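You operate a simulated robot arm through the tools that you are given. There is no shell and no other tool. Be economical: measure what you need, move in short steps, check, and stop when the job is done.

The job below is to be done with a simulated robot arm. You get a single attempt, and the scene is never put back.

TASK
Put things in order on the laundry worktop. At the end: the silver strainer is on the green soap box; the black can (marked "HAIR SPRAY") stands where the silver strainer stood; the white cotton buds stands on top of the black diffuser; the grey sponge stands where the black can stood; the red jar (marked "BALM") is on the round green dish; whatever was shut is shut again. Leave all else as you found it, and nothing knocked over.
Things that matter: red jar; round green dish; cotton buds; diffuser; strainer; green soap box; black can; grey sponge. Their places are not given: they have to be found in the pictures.

Only the result counts: the job must be done as asked and must still hold three seconds after the hand-in. Knocking over, shifting, dropping, spilling or breaking anything else fails it.

THE ROBOT
A 6-joint arm with a two-finger parallel gripper, fixed in place. Base frame: the origin is at the foot of the arm, x ahead of it, y to its left, z up; the work surface is at about z = 92. Readings come in cm, rad, newtons and seconds.
With the tool pointing down near the work surface it reaches from about 22 to 62 cm from the base axis. Its first joint turns from -1.152 to 1.152 rad. Payload 2.7 kg.
Tool frame: the origin (TCP) lies between the finger pads and is the grasp point; the fingertips stand 2.3 cm ahead of it; z points along the fingers, y is the line along which they close. Largest opening 9.4 cm; finger width 3.8, thickness 1; the body of the gripper, 5.4 by 9.6 cm, starts 3.9 cm behind the TCP.
Orientation is that of the tool frame in the base frame, as a unit quaternion [w, x, y, z]. With the fingers straight down and closing along the base's y, the tool's x points along the base's -x, its y along +y and its z along -z.

THE INTERFACE
- The arm moves only by the tool drive_tool. Its argument "increments" is a list of rows, each an object (a shift or turn left out is 0, a gripper value left out holds the last) with "travel": the shift along the tool's x, y, z in cm, a list of three; "turn": the turn, a rotation vector about the tool's x, y, z in rad, a list of three; "gripper": the finger opening in cm, from 0 to 9.4. In form: [{"travel": [tx, ty, tz], "turn": [ax, ay, az], "gripper": gripper}, ...]. A call has 1 to 20 rows; each row is the pose to reach, as a shift and turn from the pose commanded when the call began, along the tool's axes at that moment. Each row takes 0.2 s and may step no farther than 5 cm and 0.15 rad from the row before; otherwise, or with a gripper value out of range, the whole call is refused. A pose out of reach is approached as far as the arm can. The call stops where the force on the tool passes 40 N (or 10 N more than at its start, if that is more) or the arm is blocked; 0.2 s more then pass. The fingers move at their own pace (about 4.5 cm/s each) and stop on an object; they squeeze with about 23 N. The grip force told is the motor's: it shows also when the fingers shut on nothing. Time passes only in rows, and 0.2 s behind the last, so rows that repeat a pose let the fingers close. It gives the time, the measured TCP pose, the force on the tool (base axes), the opening and the grip force at its end, in the units of the frame above (readings bear some noise).
- Cameras (640 x 400 px; columns grow to the right, rows downward): "scene" is fixed at [9.31, -44.43, 141.03]; the picture's right is [0.61, -0.79, 0.00], its down [-0.41, -0.32, -0.86] and it looks along [0.68, 0.52, -0.52] (base axes); focal length 301 px, centre (320, 200). "wrist" rides on the gripper at [-3.9, 0, -4.4] in the tool frame; the picture's right is [0.00, -1.00, 0.00], its down [0.97, 0.00, -0.24] and it looks along [0.24, 0.00, 0.97] (tool axes); focal length 218 px, centre (320, 200).
- capture(camera): a new picture of that camera. It takes no simulated time.
- measure_at(camera, pixels): there is no depth. For up to 12 entries [column, row, z] of the newest picture of that camera ("zoom" is the newest enlarged one), the place [x, y] in the base frame at which the ray of that pixel passes the height z, good to about 0.2 cm. It takes no simulated time.
- enlarge(camera, box): a new picture of the part [left, top, right, bottom] of that camera's present view, enlarged. It takes no simulated time.
- job_done(): hands the job in; it is judged then, once.

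Go step by step. Measure first, check grasps and placings, and put right what went wrong. The budget is 80 turns and 34 pictures, counting those below and the enlarged ones. Unless the task says otherwise, let go and move clear before handing in, and close with one line.

The tools are called after ">>>" as a command line: name --argument value ..., lists and objects as JSON in quotes. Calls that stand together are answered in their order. drive_tool: Moves the arm, as the interface text tells. Its arguments: {"type":"object","properties":{"increments":{"type":"array","items":{"type":"object","properties":{"travel":{"type":"array","items":{"type":"number"}},"turn":{"type":"array","items":{"type":"number"}},"gripper":{"type":"number"}}}}},"required":["increments"]} The other tools are called the same way: capture (camera) takes a picture; measure_at (camera, pixels) gives the place at which the rays of pixels pass given heights; enlarge (camera, box) takes an enlarged picture of a part of a camera's view; job_done () hands the job in.

At the start:

```text
t: 0.0
tcp_pos: [41.85, -7.71, 121.98]
tool_rot: [0.001, 0.001, 1.0, 0.0]
force: [-1.0, 0.6, 0.2]
gripper_width: 9.4
finger_force: 0.1
```

scene: 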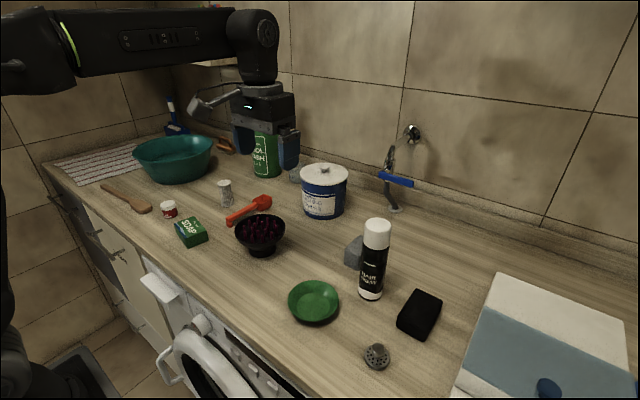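
wrist: 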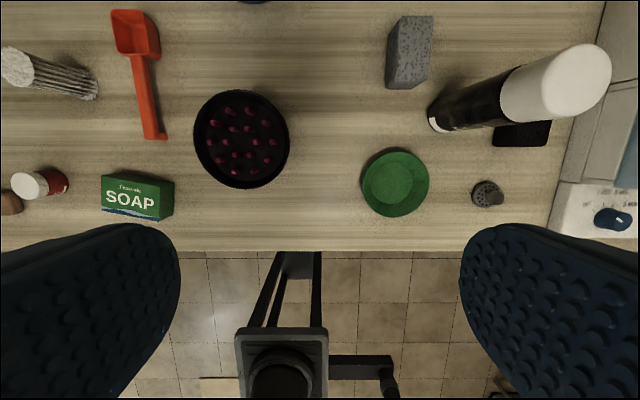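

The wrist picture shows the jar (40,185), soap box (138,197), buds (50,72), diffuser (242,140), dish (395,183), sponge (410,50), can (520,95) and strainer (488,193). I'll measure these and look closer.

>>> measure_at --camera "wrist" --pixels '[[395, 183, 93], [488, 194, 93], [439, 122, 92], [138, 216, 92], [102, 208, 92], [173, 220, 92], [66, 182, 92], [98, 84, 92], [242, 140, 97], [390, 82, 92], [424, 88, 92], [520, 135, 92]]'

>>> measure_at --camera "scene" --pixels '[[371, 296, 92], [376, 366, 92], [313, 312, 92], [193, 243, 92], [170, 215, 92], [228, 205, 92], [262, 252, 92], [346, 263, 92], [360, 270, 92], [420, 325, 92], [377, 222, 110], [377, 222, 113]]'

>>> enlarge --camera "scene" --box '[280, 200, 480, 390]'

>>> enlarge --camera "scene" --box '[100, 150, 300, 275]'

```text
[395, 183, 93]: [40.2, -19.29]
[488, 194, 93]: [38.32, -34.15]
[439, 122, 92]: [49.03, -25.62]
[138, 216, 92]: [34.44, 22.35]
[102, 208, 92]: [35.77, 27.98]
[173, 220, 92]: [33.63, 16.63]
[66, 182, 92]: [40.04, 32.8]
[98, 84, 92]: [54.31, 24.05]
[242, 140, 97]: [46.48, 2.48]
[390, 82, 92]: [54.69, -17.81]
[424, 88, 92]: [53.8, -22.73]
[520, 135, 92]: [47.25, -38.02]
```

```text
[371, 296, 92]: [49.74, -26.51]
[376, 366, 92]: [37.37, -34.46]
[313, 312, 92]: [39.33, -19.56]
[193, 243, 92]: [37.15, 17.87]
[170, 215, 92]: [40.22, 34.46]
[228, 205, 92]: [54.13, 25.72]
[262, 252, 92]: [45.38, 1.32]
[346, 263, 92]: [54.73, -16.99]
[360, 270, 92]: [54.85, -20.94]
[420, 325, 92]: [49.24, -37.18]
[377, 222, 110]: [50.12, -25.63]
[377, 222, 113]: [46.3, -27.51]
```

```text
2.11 times, centred on (380, 295) of scene
```

zoom: 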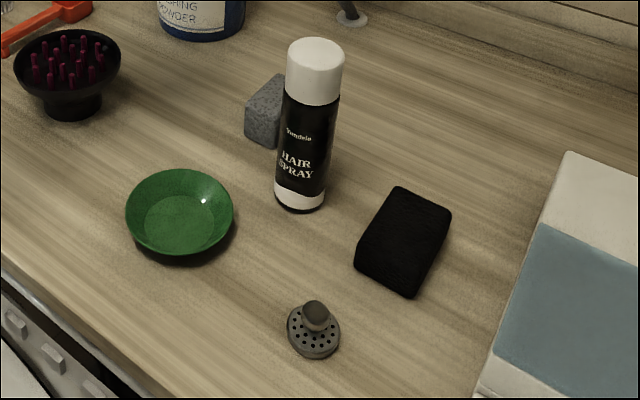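

```text
3.20 times, centred on (200, 212) of scene
```

zoom: 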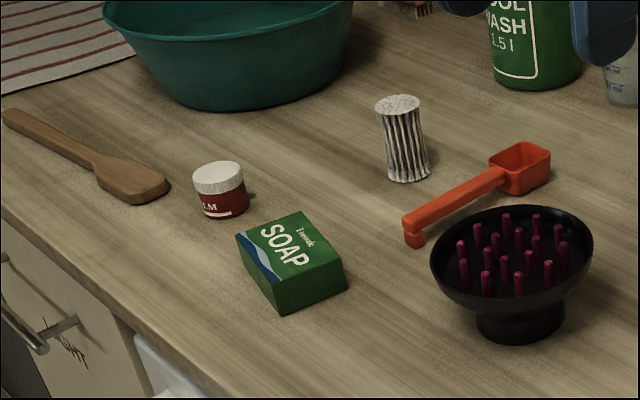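

The scene shows a small strainer with a knob at about (37.8,-34.3), and the can top is near z 110. I'll go over the strainer for a closer look.

>>> drive_tool --increments '[{"travel": [0.7, -4.4, 0]}, {"travel": [1.4, -8.8, 0]}, {"travel": [2.1, -13.2, 0]}, {"travel": [2.8, -17.6, 0]}, {"travel": [3.5, -22, 0]}, {"travel": [4.0, -26.5, 0]}, {"travel": [4.0, -26.5, 4.5]}, {"travel": [4.0, -26.5, 9]}, {"travel": [4.0, -26.5, 13]}, {"travel": [4.0, -26.5, 15]}, {"travel": [4.0, -26.5, 15]}]'

>>> capture --camera "wrist"

```text
t: 2.4
tcp_pos: [37.69, -34.2, 107.11]
tool_rot: [0.0, 0.0, 1.0, 0.0]
force: [-0.1, -0.2, -0.6]
gripper_width: 9.4
finger_force: 0.0
```

```text
29 pictures are left
```

wrist: 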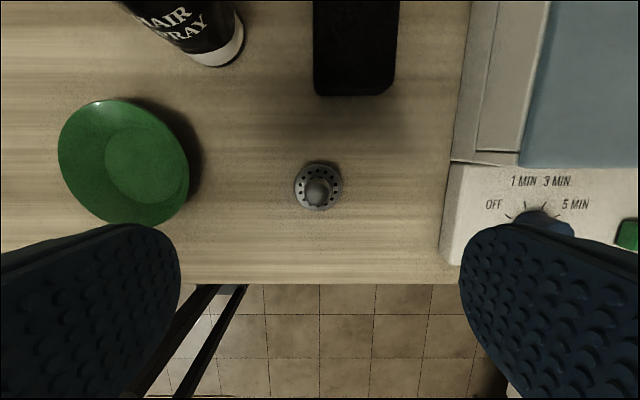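

The strainer sits at (318,186) with the knob at (317,193), and an appliance edge is near column 440. I'll measure both before going down.

>>> measure_at --camera "wrist" --pixels '[[318, 184, 92.5], [294, 184, 92.5], [342, 184, 92.5], [318, 161, 92.5], [318, 191, 95], [440, 250, 92], [440, 250, 97], [222, 62, 92], [243, 36, 92], [355, 96, 92]]'

>>> enlarge --camera "wrist" --box '[270, 140, 370, 230]'

```text
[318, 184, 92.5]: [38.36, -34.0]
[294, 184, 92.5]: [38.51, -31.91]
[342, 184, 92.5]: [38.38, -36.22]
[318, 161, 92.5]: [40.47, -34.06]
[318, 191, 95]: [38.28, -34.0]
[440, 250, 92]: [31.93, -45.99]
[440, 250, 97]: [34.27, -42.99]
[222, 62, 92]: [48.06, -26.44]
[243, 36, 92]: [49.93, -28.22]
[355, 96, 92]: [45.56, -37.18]
```

```text
4.44 times, centred on (320, 185) of wrist
```

zoom: 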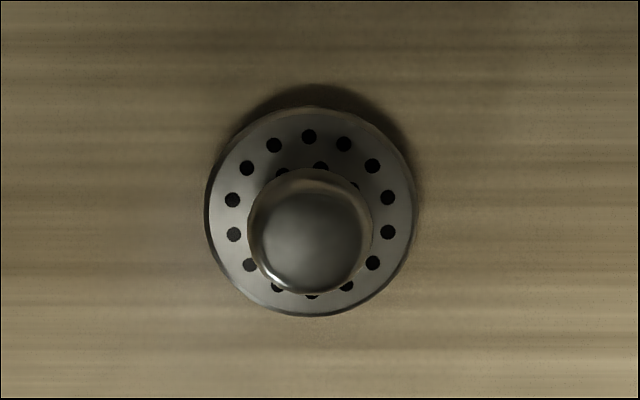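

The strainer centre is (38.35,-34.05) and the knob is about 2.5 cm wide with its top near z 96. I'll centre on it, go down to z 96.1 and close on the knob.

>>> drive_tool --increments '[{"travel": [-0.65, 0.15, 3], "gripper": 6}, {"travel": [-0.65, 0.15, 6], "gripper": 6}, {"travel": [-0.65, 0.15, 9], "gripper": 6}, {"travel": [-0.65, 0.15, 10.3], "gripper": 6}, {"travel": [-0.65, 0.15, 11.0], "gripper": 6}, {"travel": [-0.65, 0.15, 11.0], "gripper": 6}, {"travel": [-0.65, 0.15, 11.0], "gripper": 1}, {"travel": [-0.65, 0.15, 11.0], "gripper": 1}, {"travel": [-0.65, 0.15, 11.0], "gripper": 1}, {"travel": [-0.65, 0.15, 11.0], "gripper": 1}, {"travel": [-0.65, 0.15, 11.0], "gripper": 1}]'

```text
t: 4.8
tcp_pos: [38.48, -34.16, 96.04]
tool_rot: [0.0, 0.001, 1.0, 0.0]
force: [0.6, 0.3, 0.4]
gripper_width: 2.08
finger_force: 23.5
```

The fingers hold the knob at 2.08 cm. I'll lift and carry it high towards the soap box, then look.

>>> drive_tool --increments '[{"travel": [0, 0, -3]}, {"travel": [0, 0, -7]}, {"travel": [0, 0, -11.5]}, {"travel": [0, 0, -16]}, {"travel": [0, 0, -20]}, {"travel": [0.3, 4.5, -20]}, {"travel": [0.6, 9, -20]}, {"travel": [0.9, 13.5, -20]}, {"travel": [1.2, 18, -20]}, {"travel": [1.5, 22.5, -20]}, {"travel": [1.7, 27, -20]}, {"travel": [1.9, 31.5, -20]}, {"travel": [2, 36, -20]}, {"travel": [2, 40.5, -20]}, {"travel": [2, 45, -20]}, {"travel": [2, 49.5, -20]}, {"travel": [2, 52, -20]}, {"travel": [2, 54, -20]}, {"travel": [2, 54, -20]}]'

>>> capture --camera "wrist"

```text
t: 8.8
tcp_pos: [36.51, 19.95, 116.12]
tool_rot: [0.001, -0.001, 1.0, 0.0]
force: [0.1, 0.0, -0.8]
gripper_width: 2.08
finger_force: 22.8
```

```text
27 pictures are left
```

wrist: 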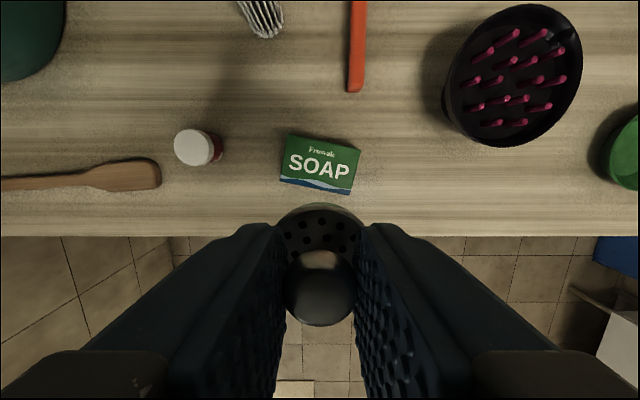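

Strainer held well in the wrist view; the soap top is at corners (290,135), (360,150), (350,195), (280,182). I'll measure its height and centre from both cameras.

>>> measure_at --camera "wrist" --pixels '[[320, 165, 95], [320, 165, 96], [320, 165, 94], [290, 135, 95], [360, 150, 95], [350, 189, 95], [281, 177, 95], [215, 150, 92], [198, 147, 97]]'

>>> enlarge --camera "scene" --box '[145, 180, 245, 260]'

```text
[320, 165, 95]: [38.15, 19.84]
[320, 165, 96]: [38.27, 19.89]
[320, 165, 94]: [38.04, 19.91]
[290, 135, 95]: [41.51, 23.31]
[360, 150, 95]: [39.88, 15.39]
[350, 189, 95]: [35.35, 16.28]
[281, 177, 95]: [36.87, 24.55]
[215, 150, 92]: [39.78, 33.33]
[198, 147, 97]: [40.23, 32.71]
```

```text
5.00 times, centred on (195, 220) of scene
```

zoom: 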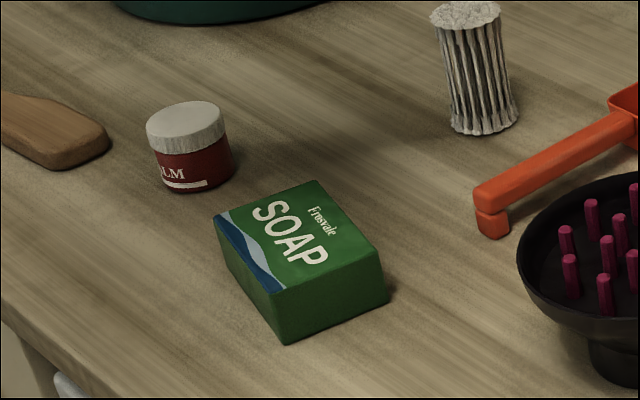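

>>> measure_at --camera "zoom" --pixels '[[296, 236, 94], [296, 236, 95], [296, 236, 96], [296, 236, 97], [273, 292, 95], [287, 344, 92], [188, 115, 96], [188, 115, 97], [197, 190, 92], [467, 14, 100], [485, 130, 92], [467, 14, 99]]'

```text
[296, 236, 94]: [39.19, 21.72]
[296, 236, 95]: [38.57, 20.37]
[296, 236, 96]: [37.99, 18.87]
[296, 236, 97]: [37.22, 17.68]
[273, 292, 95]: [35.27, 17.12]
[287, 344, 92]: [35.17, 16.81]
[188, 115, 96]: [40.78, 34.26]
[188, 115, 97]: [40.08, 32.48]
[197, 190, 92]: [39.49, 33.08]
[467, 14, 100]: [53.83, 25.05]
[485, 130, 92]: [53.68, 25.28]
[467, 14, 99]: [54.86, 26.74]
```

The two cameras agree on the soap top at z ≈ 95.3, centre (38.2,19.9). I'll lower the strainer to just above it.

>>> drive_tool --increments '[{"travel": [-1.75, 0, 4]}, {"travel": [-1.75, 0, 8.5]}, {"travel": [-1.75, 0, 12.5]}, {"travel": [-1.75, 0, 15]}, {"travel": [-1.75, 0, 16.2]}, {"travel": [-1.75, 0, 16.5]}, {"travel": [-1.75, 0, 16.6]}]'

>>> enlarge --camera "scene" --box '[145, 180, 245, 260]'

```text
t: 10.4
tcp_pos: [38.36, 19.81, 99.39]
tool_rot: [0.001, 0.0, 1.0, -0.001]
force: [0.3, 0.1, -0.2]
gripper_width: 2.09
finger_force: 23.0
```

```text
5.00 times, centred on (195, 220) of scene
```

zoom: 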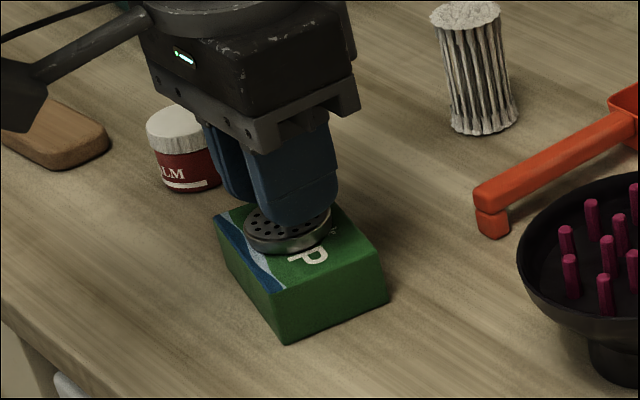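

The disc hovers centrally just above the box (287,230). I'll lower a few mm, watching the force.

>>> drive_tool --increments '[{"travel": [0, 0, 0.1]}, {"travel": [0, 0, 0.2]}, {"travel": [0, 0, 0.2]}]'

```text
t: 11.2
tcp_pos: [38.18, 19.95, 99.38]
tool_rot: [0.002, 0.0, 1.0, 0.001]
force: [-0.3, -2.1, 15.0]
gripper_width: 2.08
finger_force: 23.2
```

Contact at 15 N. I'll open gently and rise.

>>> drive_tool --increments '[{"travel": [0, 0, 0], "gripper": 2.08}, {"travel": [0, 0, 0], "gripper": 5}, {"travel": [0, 0, 0], "gripper": 5}, {"travel": [0, 0, 0], "gripper": 5}, {"travel": [0, 0, -2], "gripper": 5}, {"travel": [0, 0, -6], "gripper": 5}, {"travel": [0, 0, -10.5], "gripper": 5}, {"travel": [0, 0, -15], "gripper": 9.4}, {"travel": [0, 0, -19.5], "gripper": 9.4}, {"travel": [0, 0, -22.5], "gripper": 9.4}]'

>>> capture --camera "wrist"

```text
t: 13.4
tcp_pos: [38.14, 19.96, 121.57]
tool_rot: [0.0, 0.0, 1.0, 0.0]
force: [-0.6, -0.2, 0.2]
gripper_width: 9.38
finger_force: 0.1
```

```text
24 pictures are left
```

wrist: 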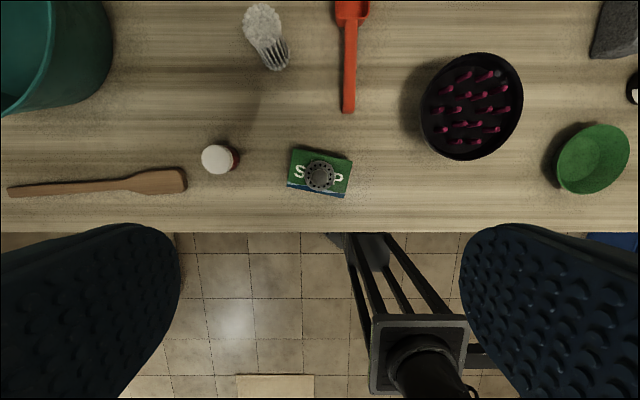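

The strainer sits centrally on the soap box (320,177). Next the red jar; I'll measure its lid (217,159) and the dish.

>>> measure_at --camera "wrist" --pixels '[[217, 159, 96.5], [201, 159, 96.5], [233, 159, 96.5], [217, 144, 96.5], [217, 174, 96.5], [240, 165, 92], [262, 24, 100], [280, 66, 92], [594, 158, 94]]'

>>> enlarge --camera "scene" --box '[270, 260, 370, 340]'

```text
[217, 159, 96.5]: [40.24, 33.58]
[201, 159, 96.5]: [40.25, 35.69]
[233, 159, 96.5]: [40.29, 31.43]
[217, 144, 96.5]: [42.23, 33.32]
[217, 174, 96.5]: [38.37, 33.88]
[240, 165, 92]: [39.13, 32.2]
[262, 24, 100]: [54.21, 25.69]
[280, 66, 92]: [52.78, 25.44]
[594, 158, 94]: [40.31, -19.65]
```

```text
5.00 times, centred on (320, 300) of scene
```

zoom: 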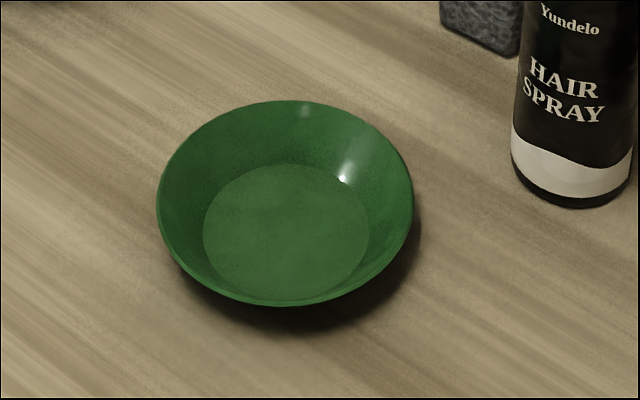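

The dish's floor ellipse centre is zoom (286,234) and the rim centre (285,203). I'll measure those at several heights.

>>> measure_at --camera "zoom" --pixels '[[286, 234, 92.5], [286, 234, 93], [286, 203, 94], [286, 203, 95], [286, 203, 96], [204, 234, 92.5], [369, 234, 92.5], [157, 200, 95], [414, 205, 95], [572, 204, 92], [520, 158, 92], [632, 165, 92]]'

>>> drive_tool --increments '[{"travel": [-1, 4.5, 0]}, {"travel": [-2, 9, 0]}, {"travel": [-2.1, 13.6, 0]}, {"travel": [-2.1, 13.6, 4]}, {"travel": [-2.1, 13.6, 8]}, {"travel": [-2.1, 13.6, 12]}, {"travel": [-2.1, 13.6, 14.5]}, {"travel": [-2.1, 13.6, 14.5]}]'

>>> capture --camera "wrist"

```text
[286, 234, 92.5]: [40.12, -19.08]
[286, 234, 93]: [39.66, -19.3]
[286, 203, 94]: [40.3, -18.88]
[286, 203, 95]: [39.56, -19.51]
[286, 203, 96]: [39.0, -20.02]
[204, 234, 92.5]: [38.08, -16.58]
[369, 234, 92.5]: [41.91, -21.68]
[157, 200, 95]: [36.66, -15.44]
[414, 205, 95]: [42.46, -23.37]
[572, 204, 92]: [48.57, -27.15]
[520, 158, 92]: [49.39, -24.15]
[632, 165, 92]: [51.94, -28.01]
```

```text
t: 15.2
tcp_pos: [40.2, 33.32, 107.12]
tool_rot: [0.001, 0.001, 1.0, 0.0]
force: [-0.7, 0.4, 0.7]
gripper_width: 9.41
finger_force: 0.0
```

```text
22 pictures are left
```

wrist: 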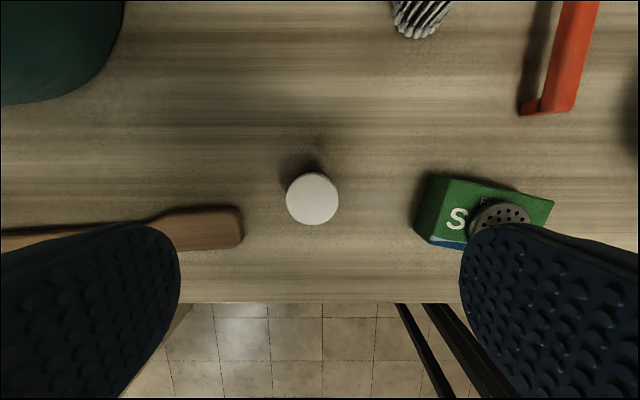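

Jar lid is at (312,198), with the paddle ending at column 242. I'll measure the exact centre and the paddle clearance.

>>> measure_at --camera "wrist" --pixels '[[312, 198, 96], [312, 198, 97], [286, 198, 96.5], [339, 198, 96.5], [242, 220, 93.5], [418, 220, 95]]'

```text
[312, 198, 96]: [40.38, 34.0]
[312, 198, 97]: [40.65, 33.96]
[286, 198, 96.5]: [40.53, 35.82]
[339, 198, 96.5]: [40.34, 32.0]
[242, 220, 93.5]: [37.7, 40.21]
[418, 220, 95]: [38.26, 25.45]
```

Jar centre is (40.45,33.95), 3.8 cm wide. I'll go down with 6.2 cm opening and grip.

>>> drive_tool --increments '[{"travel": [-0.25, 0.63, 2], "gripper": 6.2}, {"travel": [-0.25, 0.63, 5], "gripper": 6.2}, {"travel": [-0.25, 0.63, 8], "gripper": 6.2}, {"travel": [-0.25, 0.63, 10], "gripper": 6.2}, {"travel": [-0.25, 0.63, 10.7], "gripper": 6.2}, {"travel": [-0.25, 0.63, 10.7], "gripper": 6.2}, {"travel": [-0.25, 0.63, 10.7], "gripper": 2.5}, {"travel": [-0.25, 0.63, 10.7], "gripper": 2.5}, {"travel": [-0.25, 0.63, 10.7], "gripper": 2.5}, {"travel": [-0.25, 0.63, 10.7], "gripper": 2.5}]'

```text
t: 17.4
tcp_pos: [40.5, 34.06, 96.43]
tool_rot: [0.001, 0.0, 1.0, 0.0]
force: [-0.2, -0.1, -0.3]
gripper_width: 3.77
finger_force: 22.6
```

Gripped at 3.77 cm. I'll lift 18 cm and carry over to above the dish at (39.9,-19.2).

>>> drive_tool --increments '[{"travel": [0, 0, -3]}, {"travel": [0, 0, -7]}, {"travel": [0, 0, -11.5]}, {"travel": [0, 0, -15]}, {"travel": [0, -4.5, -15]}, {"travel": [0, -9, -15]}, {"travel": [0, -13.5, -15]}, {"travel": [0.1, -18, -15]}, {"travel": [0.2, -22.5, -15]}, {"travel": [0.3, -27, -15]}, {"travel": [0.4, -31.5, -15]}, {"travel": [0.5, -36, -15]}, {"travel": [0.5, -40.5, -15]}, {"travel": [0.5, -45, -15]}, {"travel": [0.5, -49, -15]}, {"travel": [0.5, -51.5, -15]}, {"travel": [0.5, -53.2, -15]}, {"travel": [0.5, -53.2, -15]}]'

>>> capture --camera "wrist"

```text
t: 21.2
tcp_pos: [40.01, -18.96, 111.45]
tool_rot: [0.0, -0.001, 1.0, 0.0]
force: [-0.1, 0.2, -0.2]
gripper_width: 3.75
finger_force: 23.3
```

```text
21 pictures are left
```

wrist: 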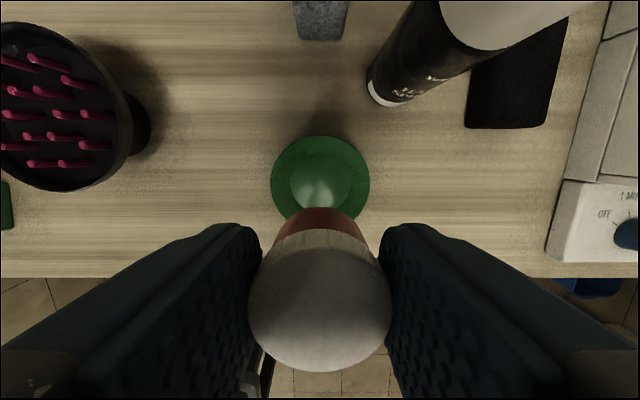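

The dish rim spans columns 271–370, centred below the jar. I'll check its centre and lower to just above the dish floor.

>>> measure_at --camera "wrist" --pixels '[[320, 135, 94.7], [271, 182, 94.7], [370, 182, 94.7], [320, 187, 92.6]]'

>>> drive_tool --increments '[{"travel": [0.1, -0.1, 4]}, {"travel": [0.1, -0.1, 8]}, {"travel": [0.1, -0.1, 11]}, {"travel": [0.1, -0.1, 13]}, {"travel": [0.1, -0.1, 13.7]}, {"travel": [0.1, -0.1, 13.7]}]'

>>> enlarge --camera "scene" --box '[270, 260, 370, 340]'

```text
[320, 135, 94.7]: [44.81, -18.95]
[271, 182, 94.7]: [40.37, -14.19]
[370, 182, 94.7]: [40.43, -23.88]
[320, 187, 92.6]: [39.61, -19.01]
```

```text
t: 22.6
tcp_pos: [40.13, -19.08, 97.62]
tool_rot: [0.001, 0.0, 1.0, 0.0]
force: [-0.9, 0.4, -0.4]
gripper_width: 3.74
finger_force: 23.0
```

```text
5.00 times, centred on (320, 300) of scene
```

zoom: 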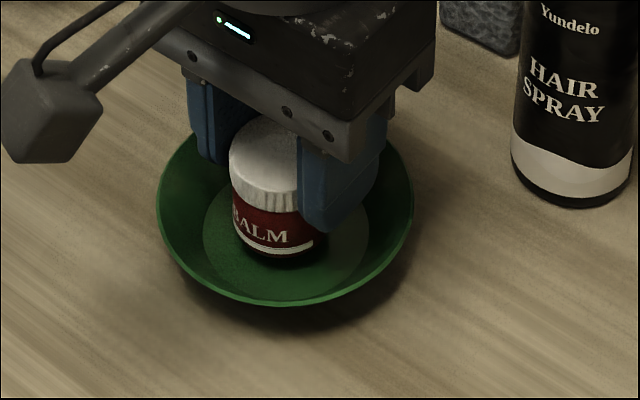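

The jar hangs centrally in the dish just above the floor. I'll lower in small steps.

>>> drive_tool --increments '[{"travel": [0, 0, 0.15]}, {"travel": [0, 0, 0.3]}, {"travel": [0, 0, 0.3]}]'

```text
t: 23.4
tcp_pos: [39.97, -19.1, 97.4]
tool_rot: [0.001, 0.0, 1.0, -0.001]
force: [-0.2, 0.0, 0.0]
gripper_width: 3.75
finger_force: 23.0
```

>>> drive_tool --increments '[{"travel": [0, 0, 0.1]}, {"travel": [0, 0, 0.2]}, {"travel": [0, 0, 0.2]}]'

```text
t: 24.2
tcp_pos: [40.06, -19.08, 97.18]
tool_rot: [0.0, 0.0, 1.0, 0.0]
force: [-0.4, 0.2, -0.3]
gripper_width: 3.77
finger_force: 22.6
```

No contact yet at 97.18; a little further down.

>>> drive_tool --increments '[{"travel": [0, 0, 0.1]}, {"travel": [0, 0, 0.2]}, {"travel": [0, 0, 0.2]}]'

```text
t: 25.0
tcp_pos: [40.01, -19.06, 96.99]
tool_rot: [0.0, 0.0, 1.0, 0.0]
force: [-0.2, -1.0, 0.3]
gripper_width: 3.77
finger_force: 23.1
```

>>> drive_tool --increments '[{"travel": [0, 0, 0.1]}, {"travel": [0, 0, 0.15]}, {"travel": [0, 0, 0.15]}]'

```text
t: 25.8
tcp_pos: [40.03, -19.11, 97.0]
tool_rot: [0.001, 0.0, 1.0, -0.001]
force: [1.4, -0.5, -0.4]
gripper_width: 3.77
finger_force: 22.9
```

Still free; another small step.

>>> drive_tool --increments '[{"travel": [0, 0, 0.1]}, {"travel": [0, 0, 0.15]}, {"travel": [0, 0, 0.15]}]'

```text
t: 26.6
tcp_pos: [39.99, -19.17, 96.85]
tool_rot: [0.001, 0.0, 1.0, -0.001]
force: [-1.5, 0.1, 11.7]
gripper_width: 3.74
finger_force: 22.4
```

Contact at 11.7 N. I'll open to 5 cm and rise to z ~121.

>>> drive_tool --increments '[{"travel": [0, 0, 0], "gripper": 5}, {"travel": [0, 0, 0], "gripper": 5}, {"travel": [0, 0, 0], "gripper": 5}, {"travel": [0, 0, -2], "gripper": 5}, {"travel": [0, 0, -6], "gripper": 5}, {"travel": [0, 0, -10.5], "gripper": 5}, {"travel": [0, 0, -15], "gripper": 9.4}, {"travel": [0, 0, -19.5], "gripper": 9.4}, {"travel": [0, 0, -24], "gripper": 9.4}, {"travel": [-4, -2, -26], "gripper": 9.4}, {"travel": [-8, -4, -26], "gripper": 9.4}, {"travel": [-9, -6, -26], "gripper": 9.4}, {"travel": [-9, -6.8, -26], "gripper": 9.4}, {"travel": [-9, -6.8, -26], "gripper": 9.4}]'

>>> capture --camera "wrist"

>>> capture --camera "scene"

```text
t: 29.6
tcp_pos: [48.0, -25.49, 122.32]
tool_rot: [0.0, 0.0, 1.0, -0.001]
force: [-0.4, 0.0, -1.0]
gripper_width: 9.4
finger_force: 0.1
out of reach, approached as far as the arm can: row 12, 13, 14
```

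```text
19 pictures are left
```

wrist: 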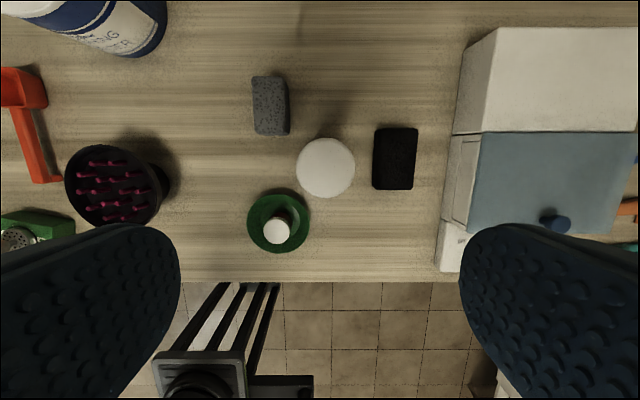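

```text
18 pictures are left
```

scene: 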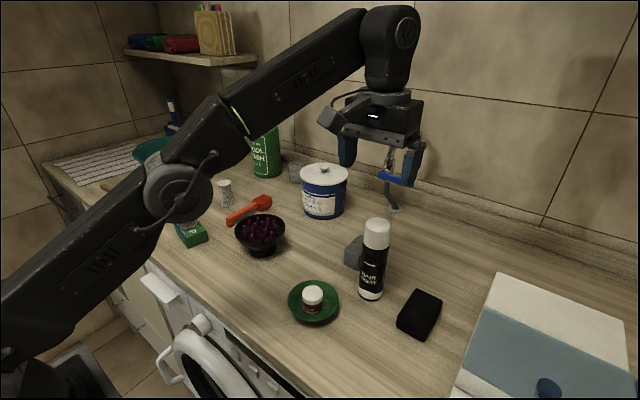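

The jar stands in the dish. The can's top shows at (325,168); I'll measure it from both cameras, plus the sponge.

>>> measure_at --camera "wrist" --pixels '[[325, 168, 110], [325, 168, 111], [325, 168, 112], [296, 168, 111], [355, 168, 111], [270, 105, 96], [252, 76, 96], [288, 134, 92], [270, 76, 96], [373, 160, 92]]'

>>> enlarge --camera "scene" --box '[325, 205, 425, 305]'

```text
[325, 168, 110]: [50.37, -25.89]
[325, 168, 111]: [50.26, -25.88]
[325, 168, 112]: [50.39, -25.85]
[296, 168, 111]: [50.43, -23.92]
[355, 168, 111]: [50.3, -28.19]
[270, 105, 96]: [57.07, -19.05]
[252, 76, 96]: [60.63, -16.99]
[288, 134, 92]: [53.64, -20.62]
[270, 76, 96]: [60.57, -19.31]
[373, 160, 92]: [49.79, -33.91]
```

```text
4.00 times, centred on (375, 255) of scene
```

zoom: 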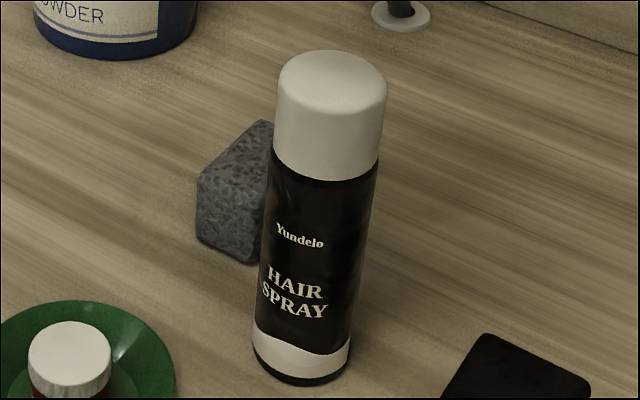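

Can centre is (50.4,-25.95), top ≈ 110.4. Its height means I grip with TCP at z ≈ 107; first I'll drop to z ≈ 115 to get back within reach.

>>> drive_tool --increments '[{"travel": [0, 0, 4]}, {"travel": [0, 0, 7.5]}, {"travel": [0, 0, 7.5]}]'

>>> capture --camera "wrist"

```text
t: 30.4
tcp_pos: [47.98, -25.49, 114.72]
tool_rot: [0.001, 0.001, 1.0, 0.0]
force: [0.6, 0.2, 0.2]
gripper_width: 9.41
finger_force: 0.1
```

```text
16 pictures are left
```

wrist: 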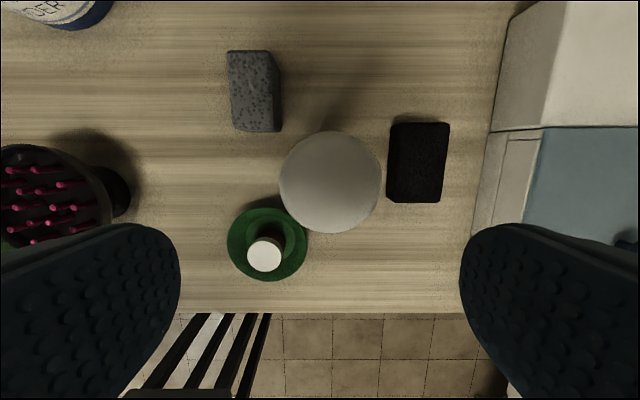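

Can cap centre is (330,182); I'll measure precisely, including the sponge edges.

>>> measure_at --camera "wrist" --pixels '[[330, 182, 109.5], [330, 182, 110.2], [279, 182, 109.5], [382, 182, 109.5], [228, 52, 95.5], [270, 50, 95.5], [237, 131, 92], [281, 131, 92], [388, 160, 94]]'

```text
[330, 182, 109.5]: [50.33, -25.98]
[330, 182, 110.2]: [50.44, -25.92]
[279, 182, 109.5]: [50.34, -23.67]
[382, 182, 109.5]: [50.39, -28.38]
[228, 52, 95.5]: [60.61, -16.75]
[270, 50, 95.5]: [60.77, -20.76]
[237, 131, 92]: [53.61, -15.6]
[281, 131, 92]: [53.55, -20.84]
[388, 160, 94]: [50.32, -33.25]
```

Can centre confirmed at (50.4,-25.96). I'll align, go down to z 107 and close.

>>> drive_tool --increments '[{"travel": [-2.4, -0.47, 1]}, {"travel": [-2.4, -0.47, 3]}, {"travel": [-2.4, -0.47, 5.5]}, {"travel": [-2.4, -0.47, 7]}, {"travel": [-2.4, -0.47, 7.6]}, {"travel": [-2.4, -0.47, 7.6]}, {"travel": [-2.4, -0.47, 7.6], "gripper": 3}, {"travel": [-2.4, -0.47, 7.6], "gripper": 3}, {"travel": [-2.4, -0.47, 7.6], "gripper": 3}, {"travel": [-2.4, -0.47, 7.6], "gripper": 3}, {"travel": [-2.4, -0.47, 7.6], "gripper": 3}]'

```text
t: 32.8
tcp_pos: [50.44, -26.18, 106.98]
tool_rot: [0.001, 0.001, 1.0, 0.0]
force: [-0.1, -0.1, -0.2]
gripper_width: 4.92
finger_force: 22.9
```

The can is gripped at 4.92 cm. I'll lift 6 cm and carry it to above the strainer's old spot (38.35,-34.05).

>>> drive_tool --increments '[{"travel": [0, 0, -1]}, {"travel": [0, 0, -3]}, {"travel": [0, 0, -5]}, {"travel": [0, 0, -6]}, {"travel": [3, 0, -6]}, {"travel": [6, -1.5, -6]}, {"travel": [9, -4.5, -6]}, {"travel": [11.5, -7.3, -6]}, {"travel": [12.05, -8, -6]}, {"travel": [12.05, -8, -4]}, {"travel": [12.05, -8, -2]}, {"travel": [12.05, -8, -1]}, {"travel": [12.05, -8, -0.5]}, {"travel": [12.05, -8, -0.5]}]'

>>> enlarge --camera "scene" --box '[280, 240, 480, 390]'

```text
t: 35.8
tcp_pos: [38.45, -33.9, 107.55]
tool_rot: [0.0, 0.0, 1.0, 0.0]
force: [0.7, -0.6, -1.2]
gripper_width: 4.93
finger_force: 23.3
```

```text
2.67 times, centred on (380, 315) of scene
```

zoom: 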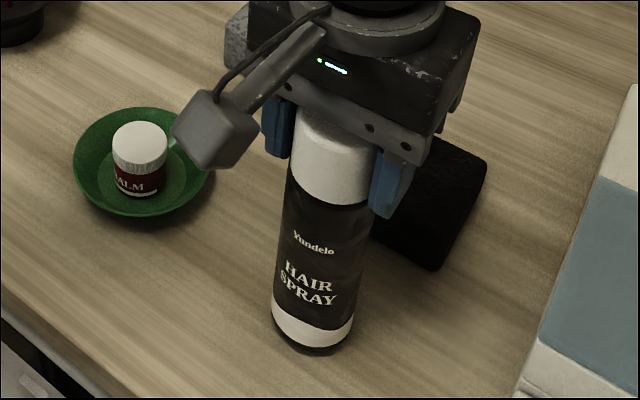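

The can hangs upright, about 0.5 cm above the spot. Lowering gently.

>>> drive_tool --increments '[{"travel": [0, -0.05, 0.2]}, {"travel": [0, -0.05, 0.4]}, {"travel": [0, -0.05, 0.5]}, {"travel": [0, -0.05, 0.5]}]'

```text
t: 36.8
tcp_pos: [38.49, -34.07, 107.06]
tool_rot: [0.001, 0.0, 1.0, 0.001]
force: [0.0, 0.0, -1.2]
gripper_width: 4.91
finger_force: 23.3
```

>>> drive_tool --increments '[{"travel": [0, 0, 0.1]}, {"travel": [0, 0, 0.15]}, {"travel": [0, 0, 0.15]}]'

```text
t: 37.6
tcp_pos: [38.4, -34.12, 107.06]
tool_rot: [0.001, 0.0, 1.0, -0.001]
force: [2.2, 3.8, 13.2]
gripper_width: 4.94
finger_force: 23.2
```

Contact at 13 N. I'll release, rise clear of the can, and move over to look at the sponge.

>>> drive_tool --increments '[{"travel": [0, 0, 0], "gripper": 7}, {"travel": [0, 0, 0], "gripper": 7}, {"travel": [0, 0, 0], "gripper": 7}, {"travel": [0, 0, -2], "gripper": 7}, {"travel": [0, 0, -5], "gripper": 8}, {"travel": [0, 0, -8], "gripper": 8}, {"travel": [-3.5, 3, -8], "gripper": 8}, {"travel": [-7, 6, -8], "gripper": 8}, {"travel": [-10, 9, -8], "gripper": 8}, {"travel": [-13, 12, -8], "gripper": 8}, {"travel": [-15.5, 15.2, -8], "gripper": 8}, {"travel": [-15.5, 15.2, -4], "gripper": 8}, {"travel": [-15.5, 15.2, 0], "gripper": 8}, {"travel": [-15.5, 15.2, 0], "gripper": 8}]'

>>> capture --camera "wrist"

>>> capture --camera "scene"

```text
t: 40.6
tcp_pos: [53.99, -18.95, 107.03]
tool_rot: [0.001, -0.001, 1.0, 0.0]
force: [-0.7, 0.5, 0.5]
gripper_width: 8.02
finger_force: 0.1
```

```text
14 pictures are left
```

wrist: 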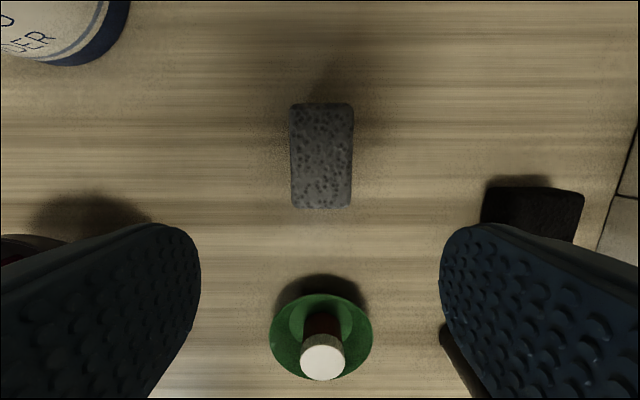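

```text
13 pictures are left
```

scene: 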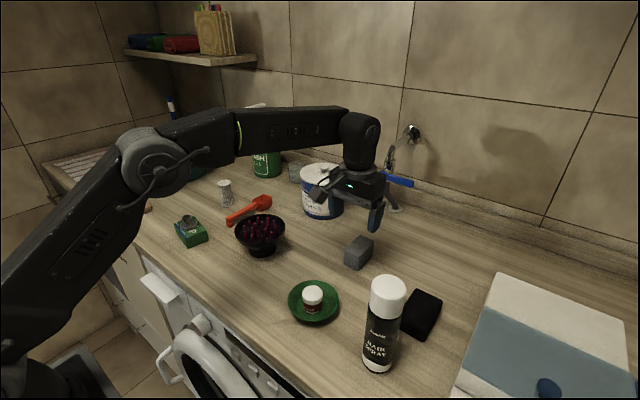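

The can stands where the strainer was. The sponge spans (290–353, 103–208) in the wrist view; I'll measure its height and centre.

>>> measure_at --camera "wrist" --pixels '[[322, 155, 95], [322, 155, 97], [290, 155, 96], [353, 155, 96], [322, 104, 96], [322, 208, 92], [322, 208, 96]]'

>>> enlarge --camera "scene" --box '[330, 220, 400, 280]'

```text
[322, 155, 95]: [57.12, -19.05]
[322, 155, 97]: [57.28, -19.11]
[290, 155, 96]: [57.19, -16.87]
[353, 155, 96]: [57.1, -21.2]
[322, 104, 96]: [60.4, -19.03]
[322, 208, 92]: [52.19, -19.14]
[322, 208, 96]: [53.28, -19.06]
```

```text
6.67 times, centred on (365, 250) of scene
```

zoom: 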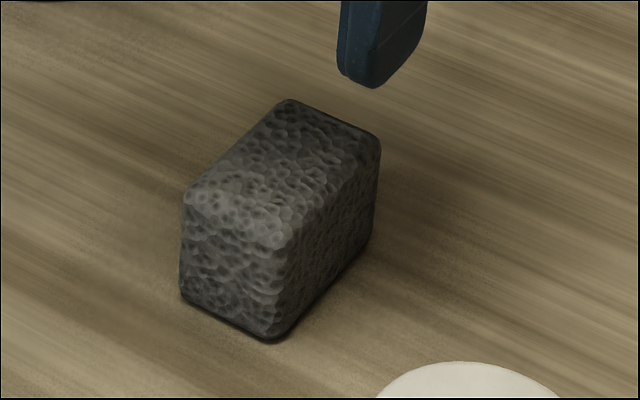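

The sponge's near edge runs from zoom (285,243) at the top to (272,340) at the bottom; finding its height.

>>> measure_at --camera "zoom" --pixels '[[272, 340, 92], [283, 243, 95], [283, 243, 96], [283, 243, 97], [285, 170, 96], [285, 170, 97], [182, 300, 92], [372, 235, 92]]'

```text
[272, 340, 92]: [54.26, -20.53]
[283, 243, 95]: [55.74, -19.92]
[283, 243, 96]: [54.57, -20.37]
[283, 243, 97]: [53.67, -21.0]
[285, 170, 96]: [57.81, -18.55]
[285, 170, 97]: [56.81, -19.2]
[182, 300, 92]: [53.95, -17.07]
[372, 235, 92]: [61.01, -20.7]
```

Sponge centre (57.1,-19.05), 4.2 cm wide, top ≈ 96.5. I'll go down around it to z 95 and grip.

>>> drive_tool --increments '[{"travel": [-3.1, -0.1, 2.5], "gripper": 7}, {"travel": [-3.1, -0.1, 5.5], "gripper": 7}, {"travel": [-3.1, -0.1, 8.5], "gripper": 7}, {"travel": [-3.1, -0.1, 11], "gripper": 7}, {"travel": [-3.1, -0.1, 11.9], "gripper": 7}, {"travel": [-3.1, -0.1, 11.9], "gripper": 7}]'

```text
t: 42.0
tcp_pos: [57.01, -18.85, 94.92]
tool_rot: [0.001, 0.0, 1.0, 0.0]
force: [0.9, -0.2, -0.1]
gripper_width: 7.01
finger_force: 0.1
```

>>> drive_tool --increments '[{"travel": [0, -0.15, 0], "gripper": 2.5}, {"travel": [0, -0.15, 0], "gripper": 2.5}, {"travel": [0, -0.15, 0], "gripper": 2.5}, {"travel": [0, -0.15, 0], "gripper": 2.5}, {"travel": [0, -0.15, 0], "gripper": 2.5}]'

```text
t: 43.2
tcp_pos: [57.08, -19.12, 95.04]
tool_rot: [0.002, 0.0, 1.0, 0.0]
force: [0.0, -1.1, 0.6]
gripper_width: 4.11
finger_force: 22.6
```

Sponge gripped at 4.11 cm. I'll carry it to the can's old spot (50.4,-26.0).

>>> drive_tool --increments '[{"travel": [0, 0, -1.5]}, {"travel": [0, 0, -4]}, {"travel": [0, 0, -6]}, {"travel": [2.5, -2.5, -6]}, {"travel": [5, -5, -6]}, {"travel": [6.7, -6.9, -6]}, {"travel": [6.7, -6.9, -6]}, {"travel": [6.7, -6.9, -3]}, {"travel": [6.7, -6.9, -1]}, {"travel": [6.7, -6.9, -0.3]}, {"travel": [6.7, -6.9, -0.3]}]'

>>> enlarge --camera "scene" --box '[320, 230, 440, 320]'

```text
t: 45.6
tcp_pos: [50.47, -26.04, 95.31]
tool_rot: [0.0, 0.0, 1.0, 0.0]
force: [0.3, -1.0, 0.5]
gripper_width: 4.08
finger_force: 23.1
```

```text
4.44 times, centred on (380, 275) of scene
```

zoom: 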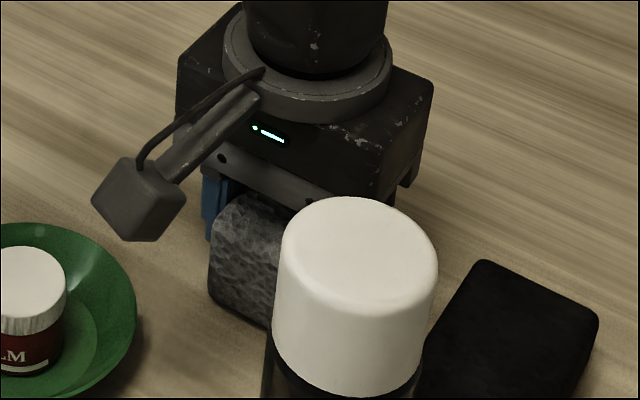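

Sponge is over the spot with clearance all round; lowering the last few mm.

>>> drive_tool --increments '[{"travel": [0, 0, 0.15]}, {"travel": [0, 0, 0.3]}, {"travel": [0, 0, 0.4]}, {"travel": [0, 0, 0.4]}]'

```text
t: 46.6
tcp_pos: [50.37, -26.03, 94.91]
tool_rot: [0.001, 0.0, 1.0, -0.001]
force: [0.4, -0.7, 5.7]
gripper_width: 4.08
finger_force: 22.8
```

Contact. I'll release, rise, and travel towards the cotton buds, ending at about (50,25.4,109).

>>> drive_tool --increments '[{"travel": [0, 0, 0], "gripper": 6.5}, {"travel": [0, 0, 0], "gripper": 6.5}, {"travel": [0, 0, 0], "gripper": 6.5}, {"travel": [0, 0, -3], "gripper": 6.5}, {"travel": [0, 0, -7], "gripper": 6.5}, {"travel": [0, 0, -11], "gripper": 6.5}, {"travel": [0, 0, -15], "gripper": 6.5}, {"travel": [2, 4, -15], "gripper": 6.5}, {"travel": [4, 8, -15], "gripper": 6.5}, {"travel": [4.5, 12.5, -15], "gripper": 6.5}, {"travel": [4.5, 17, -15], "gripper": 6.5}, {"travel": [4.5, 21.5, -15], "gripper": 6.5}, {"travel": [4.5, 26, -15], "gripper": 6.5}, {"travel": [4.5, 30.5, -15], "gripper": 6.5}, {"travel": [4.5, 35, -15], "gripper": 6.5}, {"travel": [4, 39.5, -15], "gripper": 6.5}, {"travel": [3, 44, -15], "gripper": 6.5}, {"travel": [1, 48, -15], "gripper": 6.5}, {"travel": [0.4, 51.4, -15], "gripper": 6.5}, {"travel": [0.4, 51.4, -15], "gripper": 6.5}]'

>>> capture --camera "wrist"

>>> capture --camera "scene"

```text
t: 50.8
tcp_pos: [50.06, 25.26, 109.91]
tool_rot: [0.0, 0.0, 1.0, 0.0]
force: [0.6, 0.1, -0.1]
gripper_width: 6.52
finger_force: 0.1
```

```text
10 pictures are left
```

wrist: 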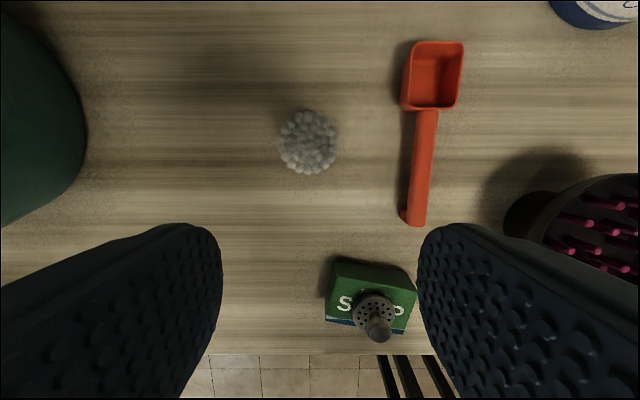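

```text
9 pictures are left
```

scene: 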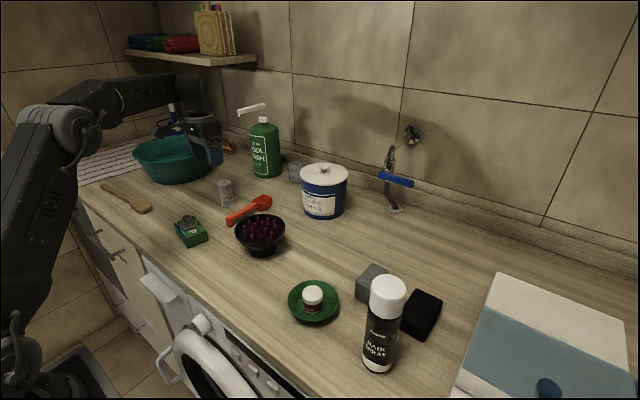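

All placed well so far. The buds' top is at (308,142), directly below the camera; measuring it and its neighbours.

>>> measure_at --camera "wrist" --pixels '[[308, 142, 99], [308, 142, 100], [278, 142, 99.5], [338, 142, 99.5], [308, 109, 99.5], [308, 175, 99.5], [400, 105, 95], [400, 215, 93], [86, 130, 102], [86, 130, 97]]'

>>> enlarge --camera "scene" --box '[200, 170, 300, 260]'

```text
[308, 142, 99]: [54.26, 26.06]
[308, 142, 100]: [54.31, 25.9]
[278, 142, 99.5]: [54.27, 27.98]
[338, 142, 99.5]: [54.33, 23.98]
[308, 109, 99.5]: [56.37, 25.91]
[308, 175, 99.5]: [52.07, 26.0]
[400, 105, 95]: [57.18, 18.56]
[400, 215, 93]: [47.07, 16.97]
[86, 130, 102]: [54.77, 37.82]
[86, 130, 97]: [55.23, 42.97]
```

```text
4.44 times, centred on (250, 215) of scene
```

zoom: 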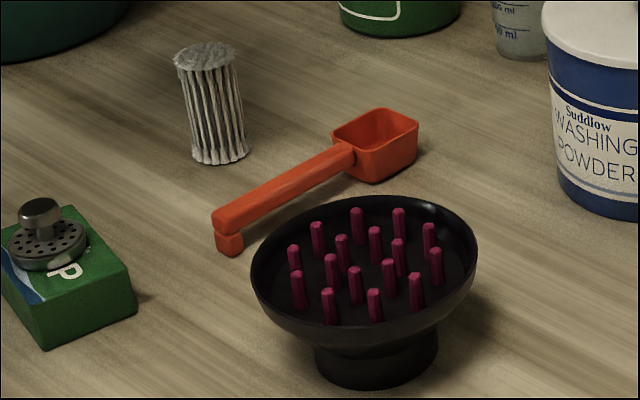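

Buds centre is (54.3,25.95), about 4 cm wide. Now I'll measure the diffuser's axis, rim and pin heights, plus buds height.

>>> measure_at --camera "zoom" --pixels '[[376, 350, 92], [364, 267, 97], [364, 267, 98], [364, 267, 99], [364, 267, 100], [250, 267, 98.5], [478, 262, 98.5], [205, 56, 98], [205, 56, 99], [205, 56, 100], [222, 150, 92]]'

```text
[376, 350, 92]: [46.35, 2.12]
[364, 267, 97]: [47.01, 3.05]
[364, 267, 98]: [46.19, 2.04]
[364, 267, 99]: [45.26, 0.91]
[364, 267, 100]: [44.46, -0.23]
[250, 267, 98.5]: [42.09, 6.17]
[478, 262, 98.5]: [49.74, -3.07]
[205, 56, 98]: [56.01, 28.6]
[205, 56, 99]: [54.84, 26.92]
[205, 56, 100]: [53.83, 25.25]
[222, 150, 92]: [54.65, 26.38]
```

Rim centre is (46.3,2.1) at z≈98, and the pin tips stick up to about z 99.2. The buds must stand on the inner ring of pins, so I'll look straight down on the diffuser first.

>>> drive_tool --increments '[{"travel": [2, -4, 0]}, {"travel": [4, -8, 0]}, {"travel": [6, -12, 0]}, {"travel": [7.2, -16, 0]}, {"travel": [7.2, -20, 0]}, {"travel": [7.2, -23.16, 0]}, {"travel": [7.2, -23.16, 0]}]'

>>> enlarge --camera "wrist" --box '[220, 50, 420, 250]'

```text
t: 52.4
tcp_pos: [42.75, 2.32, 110.07]
tool_rot: [0.0, 0.0, 1.0, 0.0]
force: [0.6, -0.8, -0.8]
gripper_width: 6.52
finger_force: 0.0
```

```text
2.00 times, centred on (320, 150) of wrist
```

zoom: 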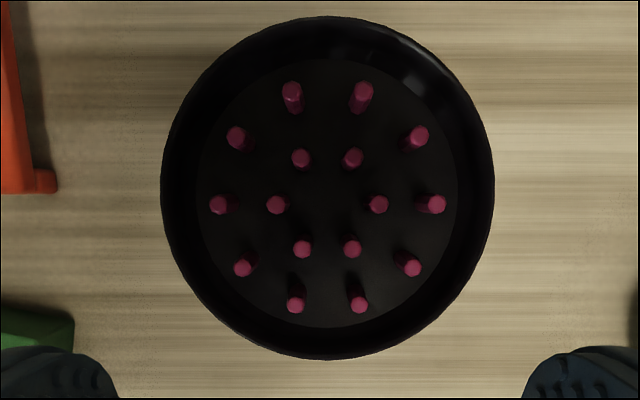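

The inner ring of six tips is clear, centred on zoom (327,204). Measuring it and the rim.

>>> measure_at --camera "zoom" --pixels '[[327, 204, 98], [327, 204, 99.2], [275, 204, 99.2], [379, 204, 99.2], [327, 158, 99.2], [327, 249, 99.2], [328, 16, 98], [328, 360, 98], [161, 186, 98], [494, 186, 98], [359, 93, 99.2], [359, 306, 99.2]]'

```text
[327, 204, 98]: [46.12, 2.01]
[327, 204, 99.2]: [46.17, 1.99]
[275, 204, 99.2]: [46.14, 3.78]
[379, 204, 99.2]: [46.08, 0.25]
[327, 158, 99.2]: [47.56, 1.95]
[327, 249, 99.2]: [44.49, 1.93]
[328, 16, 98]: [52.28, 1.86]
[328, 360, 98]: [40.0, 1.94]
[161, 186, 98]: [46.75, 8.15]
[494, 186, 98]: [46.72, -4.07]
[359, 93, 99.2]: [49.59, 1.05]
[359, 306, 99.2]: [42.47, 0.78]
```

Ring and rim centre agree at (46.12,2.0), inner ring radius 1.77. Now I'll go over the buds at (54.3,25.95), descend to z 96.5 and grip.

>>> drive_tool --increments '[{"travel": [-2, 4, 0]}, {"travel": [-4, 8, 0]}, {"travel": [-6, 12, 0]}, {"travel": [-8, 16, 0]}, {"travel": [-10, 20, 0]}, {"travel": [-11.5, 23.7, 0]}, {"travel": [-11.5, 23.7, 0]}, {"travel": [-11.5, 23.7, 3]}, {"travel": [-11.5, 23.7, 6.5]}, {"travel": [-11.5, 23.7, 10]}, {"travel": [-11.5, 23.7, 12.5]}, {"travel": [-11.5, 23.7, 13.5]}, {"travel": [-11.5, 23.7, 13.5]}]'

```text
t: 55.2
tcp_pos: [54.3, 25.95, 96.39]
tool_rot: [0.001, 0.001, 1.0, 0.0]
force: [-0.2, -0.8, 0.6]
gripper_width: 6.52
finger_force: 0.0
```

>>> drive_tool --increments '[{"travel": [0, 0, 0], "gripper": 2.5}, {"travel": [0, 0, 0], "gripper": 2.5}, {"travel": [0, 0, 0], "gripper": 2.5}, {"travel": [0, 0, 0], "gripper": 2.5}, {"travel": [0, 0, 0], "gripper": 2.5}]'

```text
t: 56.4
tcp_pos: [54.09, 25.9, 96.54]
tool_rot: [0.0, 0.0, 1.0, 0.0]
force: [0.4, -0.2, -0.2]
gripper_width: 3.99
finger_force: 23.2
```

Buds gripped at 3.99 cm. I'll lift to z 110, carry to above the diffuser centre and lower to just above the pins.

>>> drive_tool --increments '[{"travel": [0, 0, -2]}, {"travel": [0, 0, -6]}, {"travel": [0, 0, -10]}, {"travel": [0, 0, -13.5]}, {"travel": [1.5, -4, -13.5]}, {"travel": [3, -8, -13.5]}, {"travel": [4.5, -12, -13.5]}, {"travel": [6, -16, -13.5]}, {"travel": [7.2, -20, -13.5]}, {"travel": [8.15, -23.9, -13.5]}, {"travel": [8.15, -23.9, -13.5]}, {"travel": [8.15, -23.9, -11]}, {"travel": [8.15, -23.9, -9]}, {"travel": [8.15, -23.9, -8.2]}, {"travel": [8.15, -23.9, -8.2]}]'

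>>> enlarge --camera "scene" --box '[215, 190, 305, 262]'

```text
t: 59.6
tcp_pos: [46.17, 1.98, 104.58]
tool_rot: [0.001, 0.0, 1.0, 0.0]
force: [0.8, 0.3, 0.4]
gripper_width: 3.95
finger_force: 23.2
```

```text
5.56 times, centred on (260, 226) of scene
```

zoom: 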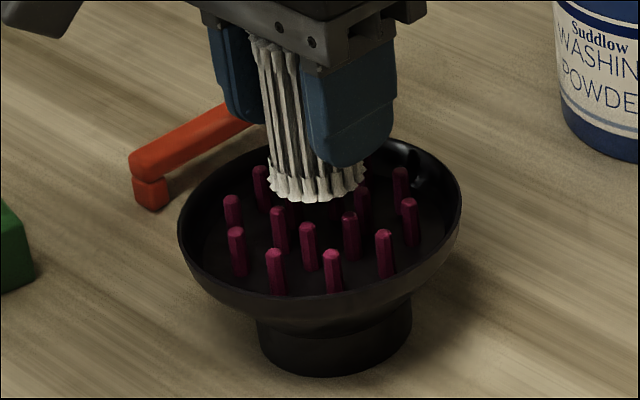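

The buds hang centrally above the pins with some gap left. Lowering in small steps.

>>> drive_tool --increments '[{"travel": [0, 0, 0.2]}, {"travel": [0, 0, 0.4]}, {"travel": [0, 0, 0.6]}, {"travel": [0, 0, 0.7]}, {"travel": [0, 0, 0.7]}]'

```text
t: 60.8
tcp_pos: [46.09, 2.02, 103.86]
tool_rot: [0.0, 0.0, 1.0, 0.0]
force: [-0.1, -0.3, -0.1]
gripper_width: 4.03
finger_force: 22.7
```

>>> drive_tool --increments '[{"travel": [0, 0, 0.15]}, {"travel": [0, 0, 0.3]}, {"travel": [0, 0, 0.4]}, {"travel": [0, 0, 0.4]}]'

>>> enlarge --camera "scene" --box '[215, 190, 305, 262]'

```text
t: 61.8
tcp_pos: [46.17, 1.98, 103.6]
tool_rot: [0.0, 0.0, 1.0, 0.001]
force: [-0.2, 0.8, -0.2]
gripper_width: 3.99
finger_force: 23.1
```

```text
5.56 times, centred on (260, 226) of scene
```

zoom: 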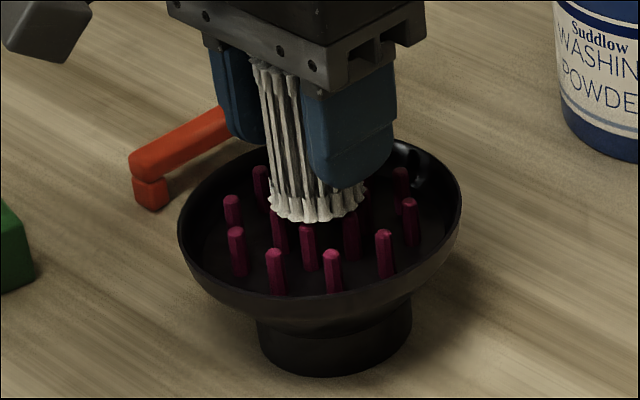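

No contact yet; about half a centimetre remains by the picture. Continuing.

>>> drive_tool --increments '[{"travel": [0, 0, 0.1]}, {"travel": [0, 0, 0.2]}, {"travel": [0, 0, 0.25]}, {"travel": [0, 0, 0.25]}]'

```text
t: 62.8
tcp_pos: [46.17, 1.94, 103.31]
tool_rot: [0.0, 0.001, 1.0, 0.001]
force: [0.3, 0.1, -0.1]
gripper_width: 3.96
finger_force: 22.5
```

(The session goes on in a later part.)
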